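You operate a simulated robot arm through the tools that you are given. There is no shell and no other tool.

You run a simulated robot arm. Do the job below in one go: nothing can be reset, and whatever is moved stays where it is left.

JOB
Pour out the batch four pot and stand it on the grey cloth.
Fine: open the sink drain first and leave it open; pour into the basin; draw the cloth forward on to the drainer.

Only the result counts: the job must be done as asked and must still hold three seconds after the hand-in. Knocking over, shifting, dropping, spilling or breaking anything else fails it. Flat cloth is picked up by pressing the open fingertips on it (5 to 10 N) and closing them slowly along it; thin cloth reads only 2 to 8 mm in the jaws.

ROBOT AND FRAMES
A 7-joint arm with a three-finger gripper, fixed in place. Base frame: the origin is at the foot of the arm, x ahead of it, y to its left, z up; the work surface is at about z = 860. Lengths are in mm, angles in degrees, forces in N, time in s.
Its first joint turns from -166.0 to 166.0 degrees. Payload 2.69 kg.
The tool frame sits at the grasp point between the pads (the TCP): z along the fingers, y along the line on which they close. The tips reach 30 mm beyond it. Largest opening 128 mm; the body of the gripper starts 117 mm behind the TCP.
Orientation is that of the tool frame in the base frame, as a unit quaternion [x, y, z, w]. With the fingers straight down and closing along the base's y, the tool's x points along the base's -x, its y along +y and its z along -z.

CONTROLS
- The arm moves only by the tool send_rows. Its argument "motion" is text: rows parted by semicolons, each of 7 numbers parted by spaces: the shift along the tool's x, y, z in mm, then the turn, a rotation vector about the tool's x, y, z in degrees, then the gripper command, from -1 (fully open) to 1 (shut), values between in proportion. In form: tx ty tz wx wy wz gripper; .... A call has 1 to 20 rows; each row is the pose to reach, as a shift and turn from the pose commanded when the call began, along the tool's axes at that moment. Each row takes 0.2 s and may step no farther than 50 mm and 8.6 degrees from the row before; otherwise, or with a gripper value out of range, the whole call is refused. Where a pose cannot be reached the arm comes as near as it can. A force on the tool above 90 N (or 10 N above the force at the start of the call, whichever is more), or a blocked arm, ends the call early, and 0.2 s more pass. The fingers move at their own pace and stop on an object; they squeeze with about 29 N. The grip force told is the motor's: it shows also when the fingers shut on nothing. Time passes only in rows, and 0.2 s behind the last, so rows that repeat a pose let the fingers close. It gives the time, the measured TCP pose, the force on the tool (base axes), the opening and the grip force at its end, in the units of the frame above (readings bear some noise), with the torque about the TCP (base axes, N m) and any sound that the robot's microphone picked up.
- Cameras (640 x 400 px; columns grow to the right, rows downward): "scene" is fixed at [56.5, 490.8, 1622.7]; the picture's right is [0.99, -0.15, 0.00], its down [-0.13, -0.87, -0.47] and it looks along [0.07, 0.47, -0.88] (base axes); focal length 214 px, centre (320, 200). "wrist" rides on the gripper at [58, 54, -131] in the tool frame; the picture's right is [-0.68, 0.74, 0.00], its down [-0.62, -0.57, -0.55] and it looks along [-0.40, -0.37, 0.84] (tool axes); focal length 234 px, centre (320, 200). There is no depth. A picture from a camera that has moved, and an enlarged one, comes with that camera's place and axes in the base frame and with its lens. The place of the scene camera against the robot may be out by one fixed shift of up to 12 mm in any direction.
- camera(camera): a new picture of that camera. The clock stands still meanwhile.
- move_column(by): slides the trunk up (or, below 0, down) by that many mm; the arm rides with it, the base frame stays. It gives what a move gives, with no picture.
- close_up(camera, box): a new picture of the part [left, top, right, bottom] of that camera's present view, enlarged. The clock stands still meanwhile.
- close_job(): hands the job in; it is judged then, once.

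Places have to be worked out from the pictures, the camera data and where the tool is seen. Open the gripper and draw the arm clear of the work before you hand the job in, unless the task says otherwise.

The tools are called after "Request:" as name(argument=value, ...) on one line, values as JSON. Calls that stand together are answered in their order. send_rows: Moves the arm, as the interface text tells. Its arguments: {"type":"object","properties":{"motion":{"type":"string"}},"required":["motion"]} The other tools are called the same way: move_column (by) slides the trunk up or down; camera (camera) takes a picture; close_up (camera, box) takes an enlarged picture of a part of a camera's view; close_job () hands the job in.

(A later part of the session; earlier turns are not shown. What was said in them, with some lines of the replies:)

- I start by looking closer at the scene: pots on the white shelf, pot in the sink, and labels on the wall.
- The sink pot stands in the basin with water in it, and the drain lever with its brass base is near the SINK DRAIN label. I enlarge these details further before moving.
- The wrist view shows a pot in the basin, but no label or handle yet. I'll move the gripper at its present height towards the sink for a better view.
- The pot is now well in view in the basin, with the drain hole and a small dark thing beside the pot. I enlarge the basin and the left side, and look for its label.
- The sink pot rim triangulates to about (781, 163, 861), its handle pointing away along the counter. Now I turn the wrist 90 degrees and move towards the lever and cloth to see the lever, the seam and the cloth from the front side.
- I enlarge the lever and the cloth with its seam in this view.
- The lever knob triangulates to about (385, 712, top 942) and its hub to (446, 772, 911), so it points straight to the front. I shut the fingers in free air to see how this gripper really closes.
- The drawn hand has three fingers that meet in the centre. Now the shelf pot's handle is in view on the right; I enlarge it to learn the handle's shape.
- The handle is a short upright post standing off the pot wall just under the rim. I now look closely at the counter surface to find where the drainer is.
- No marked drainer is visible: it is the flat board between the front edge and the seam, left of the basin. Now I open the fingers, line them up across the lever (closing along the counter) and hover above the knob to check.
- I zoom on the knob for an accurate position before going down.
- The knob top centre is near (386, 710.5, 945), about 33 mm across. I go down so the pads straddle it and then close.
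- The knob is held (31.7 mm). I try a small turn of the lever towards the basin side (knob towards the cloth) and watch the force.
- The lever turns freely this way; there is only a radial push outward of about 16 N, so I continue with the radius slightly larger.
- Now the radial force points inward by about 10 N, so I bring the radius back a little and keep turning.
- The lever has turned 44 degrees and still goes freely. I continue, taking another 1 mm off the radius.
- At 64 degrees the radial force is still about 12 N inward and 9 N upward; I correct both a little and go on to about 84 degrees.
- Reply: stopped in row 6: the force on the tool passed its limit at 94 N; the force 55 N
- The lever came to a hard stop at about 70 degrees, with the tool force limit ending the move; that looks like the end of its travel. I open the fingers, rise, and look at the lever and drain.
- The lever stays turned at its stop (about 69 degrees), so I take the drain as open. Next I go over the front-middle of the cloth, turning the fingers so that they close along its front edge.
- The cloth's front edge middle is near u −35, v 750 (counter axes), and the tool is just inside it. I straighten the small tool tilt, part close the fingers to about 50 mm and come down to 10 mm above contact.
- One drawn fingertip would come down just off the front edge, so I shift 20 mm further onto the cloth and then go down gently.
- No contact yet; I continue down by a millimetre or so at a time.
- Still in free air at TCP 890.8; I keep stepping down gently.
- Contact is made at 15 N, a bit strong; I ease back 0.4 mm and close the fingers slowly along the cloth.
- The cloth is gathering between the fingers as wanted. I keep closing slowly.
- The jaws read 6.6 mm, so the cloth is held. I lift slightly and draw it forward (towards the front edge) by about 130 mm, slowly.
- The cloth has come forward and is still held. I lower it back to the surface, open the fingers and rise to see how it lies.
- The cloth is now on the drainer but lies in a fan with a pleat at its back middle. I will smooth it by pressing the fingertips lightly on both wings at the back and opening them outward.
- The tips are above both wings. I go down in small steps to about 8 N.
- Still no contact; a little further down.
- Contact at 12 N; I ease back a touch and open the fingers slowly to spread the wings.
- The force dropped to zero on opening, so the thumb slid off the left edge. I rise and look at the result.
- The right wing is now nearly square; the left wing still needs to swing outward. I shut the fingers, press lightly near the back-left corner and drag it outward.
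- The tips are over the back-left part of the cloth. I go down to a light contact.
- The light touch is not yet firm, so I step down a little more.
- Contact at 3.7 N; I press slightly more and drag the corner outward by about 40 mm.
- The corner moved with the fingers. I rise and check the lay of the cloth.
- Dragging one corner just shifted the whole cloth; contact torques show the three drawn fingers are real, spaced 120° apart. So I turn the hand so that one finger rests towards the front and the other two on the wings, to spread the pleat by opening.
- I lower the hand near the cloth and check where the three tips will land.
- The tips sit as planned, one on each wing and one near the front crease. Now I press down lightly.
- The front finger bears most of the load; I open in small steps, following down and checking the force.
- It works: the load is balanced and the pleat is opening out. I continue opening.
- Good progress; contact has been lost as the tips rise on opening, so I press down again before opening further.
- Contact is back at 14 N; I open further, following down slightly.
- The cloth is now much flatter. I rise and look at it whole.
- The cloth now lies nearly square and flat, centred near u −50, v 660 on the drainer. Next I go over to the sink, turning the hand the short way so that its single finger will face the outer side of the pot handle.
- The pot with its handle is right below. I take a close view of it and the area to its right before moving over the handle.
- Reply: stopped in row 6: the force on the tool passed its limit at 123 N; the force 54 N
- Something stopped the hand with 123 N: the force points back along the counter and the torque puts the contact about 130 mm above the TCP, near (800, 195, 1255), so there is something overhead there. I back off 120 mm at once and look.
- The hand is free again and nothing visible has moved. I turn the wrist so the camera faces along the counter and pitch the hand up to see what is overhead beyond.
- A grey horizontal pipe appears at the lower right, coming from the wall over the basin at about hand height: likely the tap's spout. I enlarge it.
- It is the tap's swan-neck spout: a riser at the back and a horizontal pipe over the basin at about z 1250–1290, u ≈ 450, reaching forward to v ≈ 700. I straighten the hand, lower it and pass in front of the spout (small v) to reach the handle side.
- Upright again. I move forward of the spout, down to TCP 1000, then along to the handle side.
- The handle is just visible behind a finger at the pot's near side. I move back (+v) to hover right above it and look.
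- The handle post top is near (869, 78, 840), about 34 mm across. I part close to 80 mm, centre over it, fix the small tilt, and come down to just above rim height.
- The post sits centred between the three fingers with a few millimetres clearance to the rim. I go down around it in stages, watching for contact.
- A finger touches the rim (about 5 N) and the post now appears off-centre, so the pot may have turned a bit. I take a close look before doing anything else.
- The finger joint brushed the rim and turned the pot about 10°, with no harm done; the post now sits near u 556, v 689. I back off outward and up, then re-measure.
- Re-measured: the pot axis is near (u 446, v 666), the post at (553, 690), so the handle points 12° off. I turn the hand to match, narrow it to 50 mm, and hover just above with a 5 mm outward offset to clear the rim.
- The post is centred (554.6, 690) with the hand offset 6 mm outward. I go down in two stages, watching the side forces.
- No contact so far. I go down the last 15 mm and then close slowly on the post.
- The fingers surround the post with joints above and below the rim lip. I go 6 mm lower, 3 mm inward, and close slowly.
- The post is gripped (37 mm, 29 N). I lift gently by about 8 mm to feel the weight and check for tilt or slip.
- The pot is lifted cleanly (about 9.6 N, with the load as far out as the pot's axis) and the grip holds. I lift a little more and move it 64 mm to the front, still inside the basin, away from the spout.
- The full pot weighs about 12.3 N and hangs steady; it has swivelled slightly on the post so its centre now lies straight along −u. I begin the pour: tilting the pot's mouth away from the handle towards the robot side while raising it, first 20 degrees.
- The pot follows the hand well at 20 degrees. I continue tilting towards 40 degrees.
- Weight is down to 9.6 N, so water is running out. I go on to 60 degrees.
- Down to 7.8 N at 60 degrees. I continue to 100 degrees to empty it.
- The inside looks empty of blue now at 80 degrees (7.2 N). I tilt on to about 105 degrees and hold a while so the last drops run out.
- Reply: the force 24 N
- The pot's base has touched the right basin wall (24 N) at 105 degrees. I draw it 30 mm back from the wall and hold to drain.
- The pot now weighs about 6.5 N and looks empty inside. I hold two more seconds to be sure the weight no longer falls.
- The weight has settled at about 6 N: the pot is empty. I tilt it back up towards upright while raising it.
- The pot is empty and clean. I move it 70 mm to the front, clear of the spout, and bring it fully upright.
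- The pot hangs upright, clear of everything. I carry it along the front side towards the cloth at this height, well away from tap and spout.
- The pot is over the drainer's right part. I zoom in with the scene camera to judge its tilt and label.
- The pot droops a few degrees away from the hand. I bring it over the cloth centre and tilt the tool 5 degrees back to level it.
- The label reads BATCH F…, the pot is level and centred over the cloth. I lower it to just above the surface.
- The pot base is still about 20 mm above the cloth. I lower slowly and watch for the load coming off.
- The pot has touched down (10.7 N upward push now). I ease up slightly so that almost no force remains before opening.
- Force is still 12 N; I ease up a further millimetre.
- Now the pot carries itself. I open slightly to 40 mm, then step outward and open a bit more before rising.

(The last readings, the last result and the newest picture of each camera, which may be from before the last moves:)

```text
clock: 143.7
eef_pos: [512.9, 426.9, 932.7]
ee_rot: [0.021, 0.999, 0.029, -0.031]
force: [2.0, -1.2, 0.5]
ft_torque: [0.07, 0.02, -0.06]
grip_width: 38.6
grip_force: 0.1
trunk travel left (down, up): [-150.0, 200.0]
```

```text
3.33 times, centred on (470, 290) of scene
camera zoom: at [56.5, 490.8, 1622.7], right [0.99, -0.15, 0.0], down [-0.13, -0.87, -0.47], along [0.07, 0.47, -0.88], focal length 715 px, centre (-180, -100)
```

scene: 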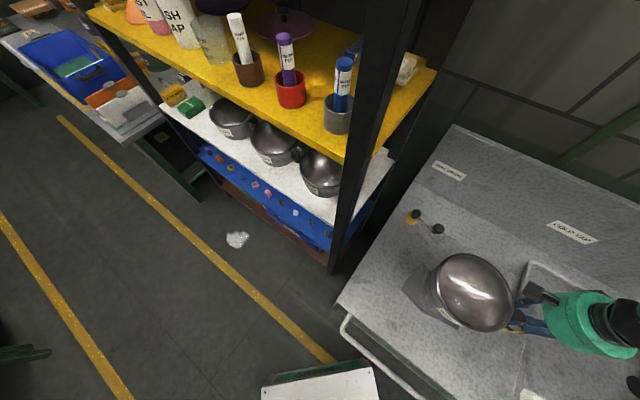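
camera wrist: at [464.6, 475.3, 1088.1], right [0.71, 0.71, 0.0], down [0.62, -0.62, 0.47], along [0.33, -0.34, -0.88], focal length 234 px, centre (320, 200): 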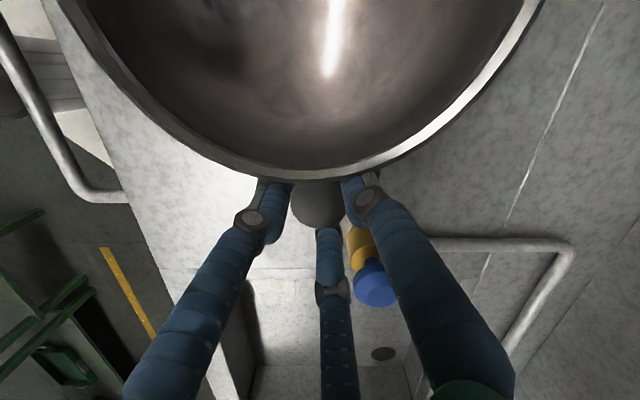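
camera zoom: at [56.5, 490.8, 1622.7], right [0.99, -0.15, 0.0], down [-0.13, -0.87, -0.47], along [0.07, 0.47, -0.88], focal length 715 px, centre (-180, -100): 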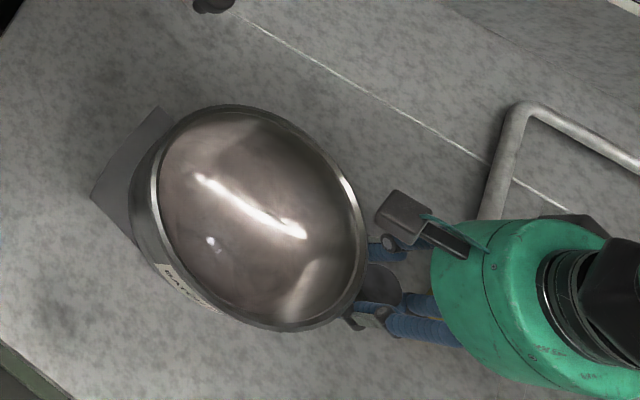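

The pot stands on its own and the grip is off. I step outward while opening in small steps to clear the rim.

Request:
send_rows(motion="-1 1 0 0 0 0 0.38; -2 0 -0.2 0 0 0 0.36; -3.2 -0.9 -0.3 0 0 0 0.32; -4.3 -1.9 -0.4 0 0 0 0.28; -5.4 -2.9 -0.5 0 0 0 0.25; -5.4 -2.9 -0.5 0 0 0 0.22; -5.4 -2.9 -0.5 0 0 0 0.22")

Request:
close_up(camera="wrist", box=[200, 100, 440, 280])

Request:
close_up(camera="scene", box=[390, 230, 550, 350])

```text
clock: 145.3
eef_pos: [518.1, 424.8, 933.2]
ee_rot: [0.02, 0.999, 0.028, -0.032]
force: [0.1, -0.1, 0.2]
ft_torque: [0.02, 0.0, 0.01]
grip_width: 50.2
grip_force: 0.0
trunk travel left (down, up): [-150.0, 200.0]
```

```text
2.22 times, centred on (320, 190) of wrist
camera zoom: at [469.6, 472.9, 1070.1], right [0.71, 0.71, 0.0], down [0.62, -0.62, 0.47], along [0.33, -0.34, -0.88], focal length 520 px, centre (320, 222)
```

zoom: 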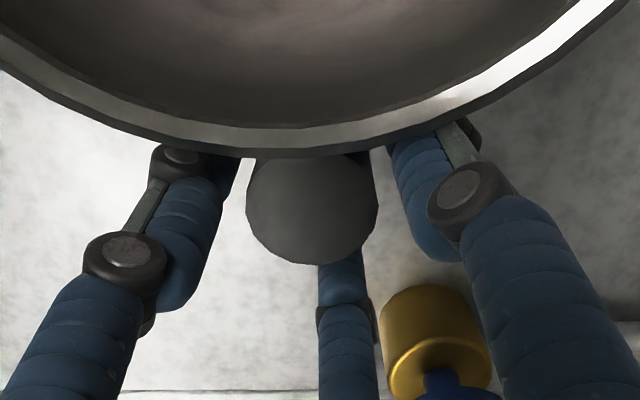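

```text
3.33 times, centred on (470, 290) of scene
camera zoom: at [56.5, 490.8, 1622.7], right [0.99, -0.15, 0.0], down [-0.13, -0.87, -0.47], along [0.07, 0.47, -0.88], focal length 715 px, centre (-180, -100)
```

zoom: 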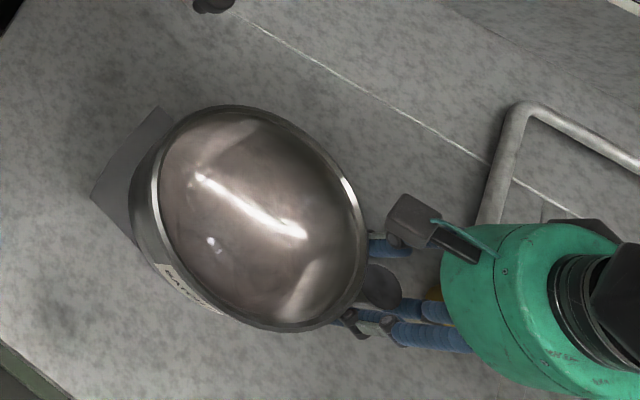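

No contact anywhere now. I rise along the tool axis (leaning slightly outward), checking the force part way.

Request:
send_rows(motion="-0.5 -0.5 -5 0 0 0 0.22; -1 -1 -10 0 0 0 0.22; -1.5 -1.4 -16 0 0 0 0.22; -1.5 -1.4 -22 0 0 0 0.22; -1.5 -1.4 -22 0 0 0 0.22")

Request:
close_up(camera="wrist", box=[200, 100, 440, 280])

```text
clock: 146.5
eef_pos: [520.9, 419.6, 954.6]
ee_rot: [0.021, 0.999, 0.029, -0.031]
force: [-0.7, 0.3, -1.3]
ft_torque: [-0.03, -0.02, 0.02]
grip_width: 49.8
grip_force: 0.1
trunk travel left (down, up): [-150.0, 200.0]
```

```text
2.22 times, centred on (320, 190) of wrist
camera zoom: at [472.5, 469.1, 1092.1], right [0.71, 0.71, 0.0], down [0.62, -0.62, 0.47], along [0.33, -0.34, -0.88], focal length 520 px, centre (320, 222)
```

zoom: 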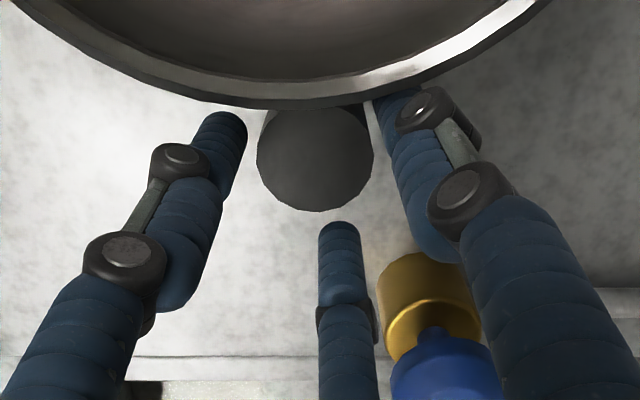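

The hand is coming free without touching. I rise well clear of the pot.

Request:
send_rows(motion="0 0 -8 0 0 0 0.22; 0 0 -18 0 0 0 0.22; 0 0 -32 0 0 0 0.22; 0 0 -50 0 0 0 0.22; 0 0 -75 0 0 0 0.22; 0 0 -105 0 0 0 0.22; 0 0 -130 0 0 0 0; 0 0 -130 0 0 0 -0.5")

Request:
camera(camera="wrist")

Request:
camera(camera="scene")

Request:
close_up(camera="scene", box=[390, 230, 550, 350])

```text
clock: 148.3
eef_pos: [528.2, 412.5, 1084.4]
ee_rot: [0.021, 0.999, 0.03, -0.032]
force: [-0.2, 0.3, 0.6]
ft_torque: [0.04, -0.02, 0.0]
grip_width: 96.0
grip_force: 0.1
trunk travel left (down, up): [-150.0, 200.0]
```

```text
taken
camera wrist: at [480.0, 461.7, 1221.9], right [0.71, 0.71, 0.0], down [0.62, -0.62, 0.47], along [0.33, -0.34, -0.88], focal length 234 px, centre (320, 200)
```

wrist: 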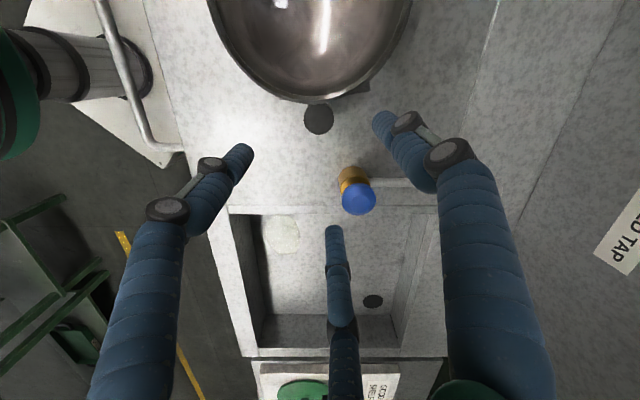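

```text
taken
```

scene: 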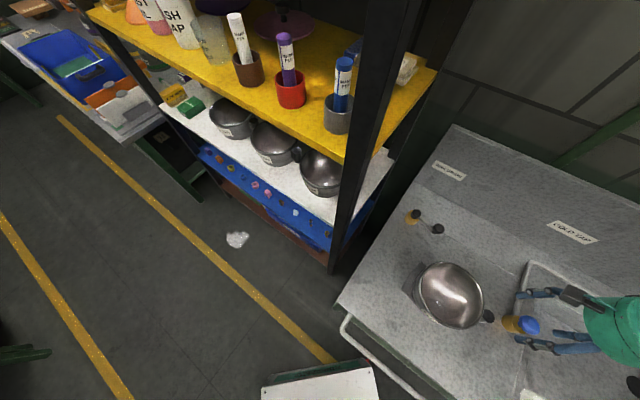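

```text
3.33 times, centred on (470, 290) of scene
camera zoom: at [56.5, 490.8, 1622.7], right [0.99, -0.15, 0.0], down [-0.13, -0.87, -0.47], along [0.07, 0.47, -0.88], focal length 715 px, centre (-180, -100)
```

zoom: 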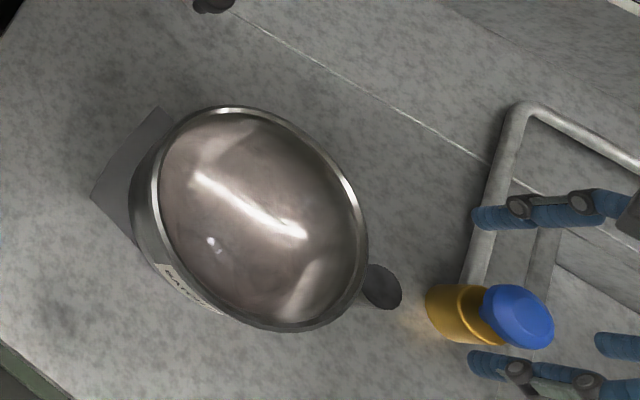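

The pot stands upright on the cloth by itself. I back away to the front and turn the camera to check it from another side.

Request:
send_rows(motion="0 0 -20 1.5 -1.6 0 -0.8; 0 0 -40 3.4 -3.7 0 -1; 0 0 -60 3.4 -3.7 0 -1; 0 0 -60 3.4 -3.7 0 -1")

Request:
send_rows(motion="16 -2 0 0 0 -8 -1; 32 -4 0 0 0 -16 -1; 48 -6 0 0 0 -24 -1; 64 -8 0 0 0 -32 -1; 80 -10 0 0 0 -40 -1; 96 -12 0 0 0 -48 -1; 112 -14 0 0 0 -56 -1; 128 -16 0 0 0 -64 -1; 144 -18 0 0 0 -72 -1; 160 -20 0 0 0 -80 -1; 176 -22 0 0 0 -88 -1; 195 -24 0 0 0 -92 -1; 195 -24 0 0 0 -92 -1")

Request:
camera(camera="wrist")

```text
clock: 149.3
eef_pos: [531.6, 411.5, 1144.4]
ee_rot: [0.021, 1.0, -0.001, 0.001]
force: [0.8, -1.0, 1.1]
ft_torque: [0.01, -0.04, -0.04]
grip_width: 128.2
grip_force: 0.0
trunk travel left (down, up): [-150.0, 200.0]
```

```text
clock: 152.1
eef_pos: [336.1, 393.4, 1144.6]
ee_rot: [-0.704, 0.71, -0.001, -0.001]
force: [0.1, 0.1, 0.9]
ft_torque: [0.0, -0.01, -0.01]
grip_width: 127.7
grip_force: 0.0
trunk travel left (down, up): [-150.0, 200.0]
```

```text
taken
camera wrist: at [281.0, 335.9, 1275.7], right [-0.73, 0.68, 0.0], down [0.57, 0.61, 0.55], along [0.37, 0.4, -0.84], focal length 234 px, centre (320, 200)
```

wrist: 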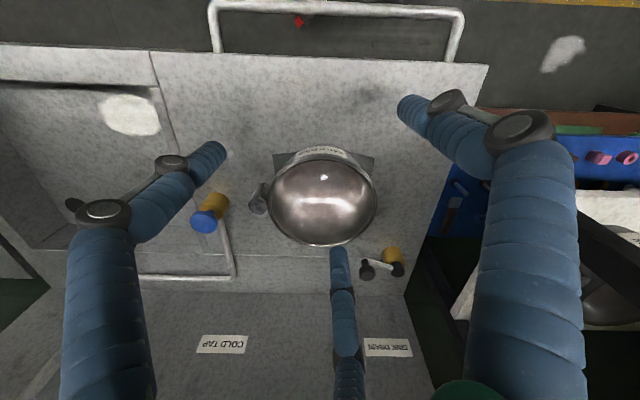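

Request:
close_up(camera="wrist", box=[230, 130, 420, 290])

Request:
close_up(camera="wrist", box=[0, 40, 240, 260])

```text
2.50 times, centred on (325, 210) of wrist
camera zoom: at [281.0, 335.9, 1275.7], right [-0.73, 0.68, 0.0], down [0.57, 0.61, 0.55], along [0.37, 0.4, -0.84], focal length 585 px, centre (308, 175)
```

zoom: 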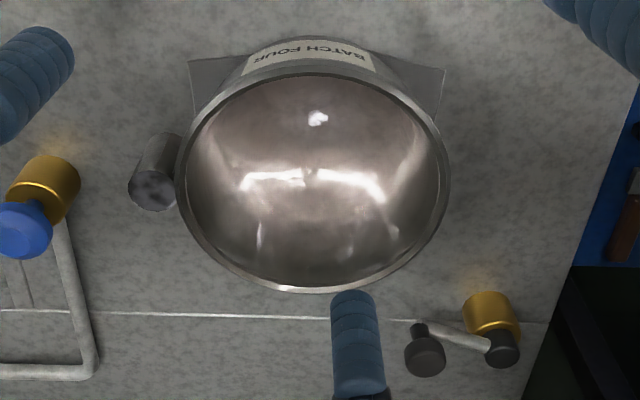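

```text
1.82 times, centred on (120, 150) of wrist
camera zoom: at [281.0, 335.9, 1275.7], right [-0.73, 0.68, 0.0], down [0.57, 0.61, 0.55], along [0.37, 0.4, -0.84], focal length 426 px, centre (684, 291)
```

zoom: 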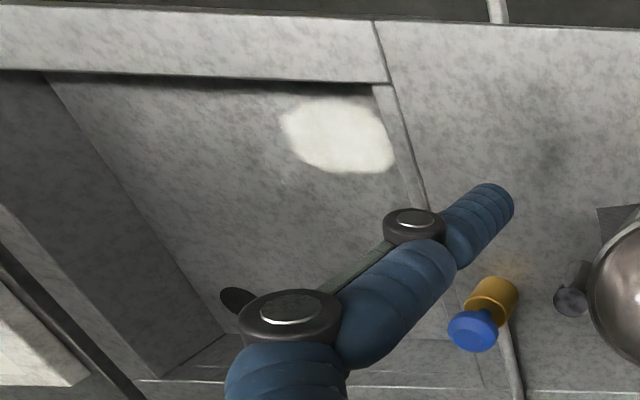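

The label reads BATCH FOUR; the pot stands level and centred on the cloth, the lever is still turned, and the basin looks dry. I draw the arm up and back, clear of the work, and take a last look.

Request:
send_rows(motion="5 5 -15 0 0 0 -1; 15 15 -35 0 0 0 -1; 25 25 -55 0 0 0 -1; 35 35 -75 0 0 0 -1; 45 45 -95 0 0 0 -1; 45 45 -95 0 0 0 -1; 45 45 -95 0 0 0 -1; 45 45 -95 0 0 0 -1")

Request:
camera(camera="scene")

Request:
camera(camera="wrist")

Request:
close_up(camera="scene", box=[380, 190, 560, 350])

```text
clock: 153.9
eef_pos: [291.8, 348.3, 1238.1]
ee_rot: [-0.705, 0.709, 0.0, -0.001]
force: [0.2, -0.8, 0.0]
ft_torque: [-0.02, 0.04, -0.02]
grip_width: 127.8
grip_force: 0.0
trunk travel left (down, up): [-150.0, 200.0]
```

```text
taken
```

scene: 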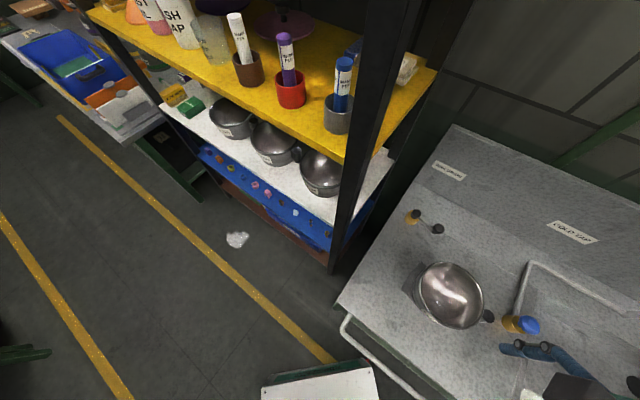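

```text
taken
camera wrist: at [236.1, 292.6, 1369.6], right [-0.73, 0.68, 0.0], down [0.57, 0.61, 0.55], along [0.37, 0.4, -0.84], focal length 234 px, centre (320, 200)
```

wrist: 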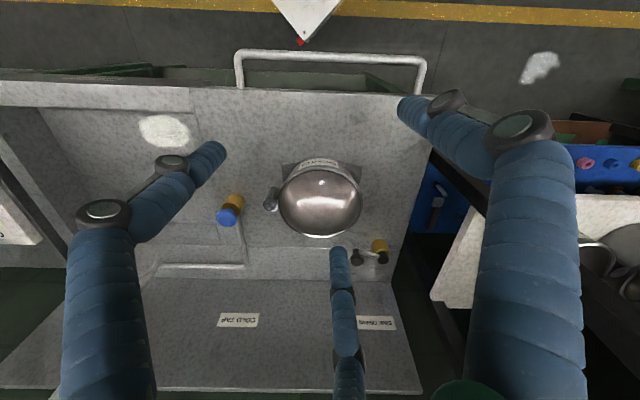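

```text
2.50 times, centred on (470, 270) of scene
camera zoom: at [56.5, 490.8, 1622.7], right [0.99, -0.15, 0.0], down [-0.13, -0.87, -0.47], along [0.07, 0.47, -0.88], focal length 536 px, centre (-55, 25)
```

zoom: 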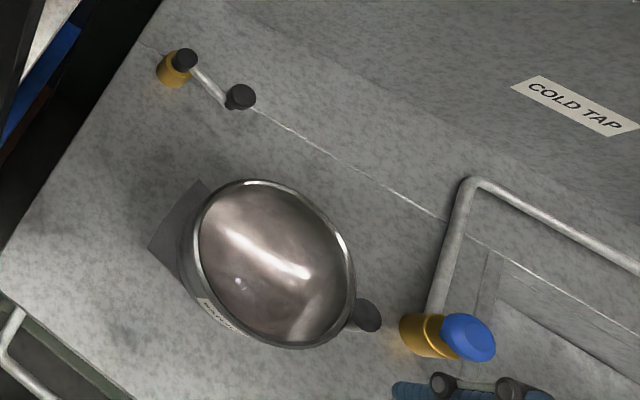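

The pot stands still and upright on the cloth. The drain lever is still turned to its stop, the basin looks dry, nothing else in view has moved, and the arm is clear with the gripper open. I hand the job in.

Request:
close_job()

```text
The job is handed in.
```

I finished the job and handed it in. The batch four pot is empty and standing upright on the grey cloth.

- **Drain:** I turned the lever about 70° to a hard stop and left it there. I couldn't see the drain itself open. No water was standing in the basin after the pour, so I take it to be open.
- **Cloth:** I drew it about 120 mm forward from the back seam on to the drainer, then smoothed it nearly flat.
- **Pour:** I tipped the pot over the basin until its weight settled at about 6 N, down from about 12 N, and the inside looked empty. I confirmed the BATCH FOUR label afterwards.
- **Pot on the cloth:** the base is about 150 mm across and the cloth only about 130 mm deep. The base therefore overhangs the cloth by a few millimetres at the front and back.

There were three unplanned contacts:
- **Tap spout:** the hand hit it once, at about 120 N, because I hadn't seen it overhead. I can't rule out that it shifted slightly.
- **Pot rim:** a finger brushed it and turned the pot about 10° before I gripped the handle.
- **Basin wall:** the pot's base touched it during the pour, at about 24 N.

In the last pictures nothing else had moved. The gripper is open and the arm is clear of the work.
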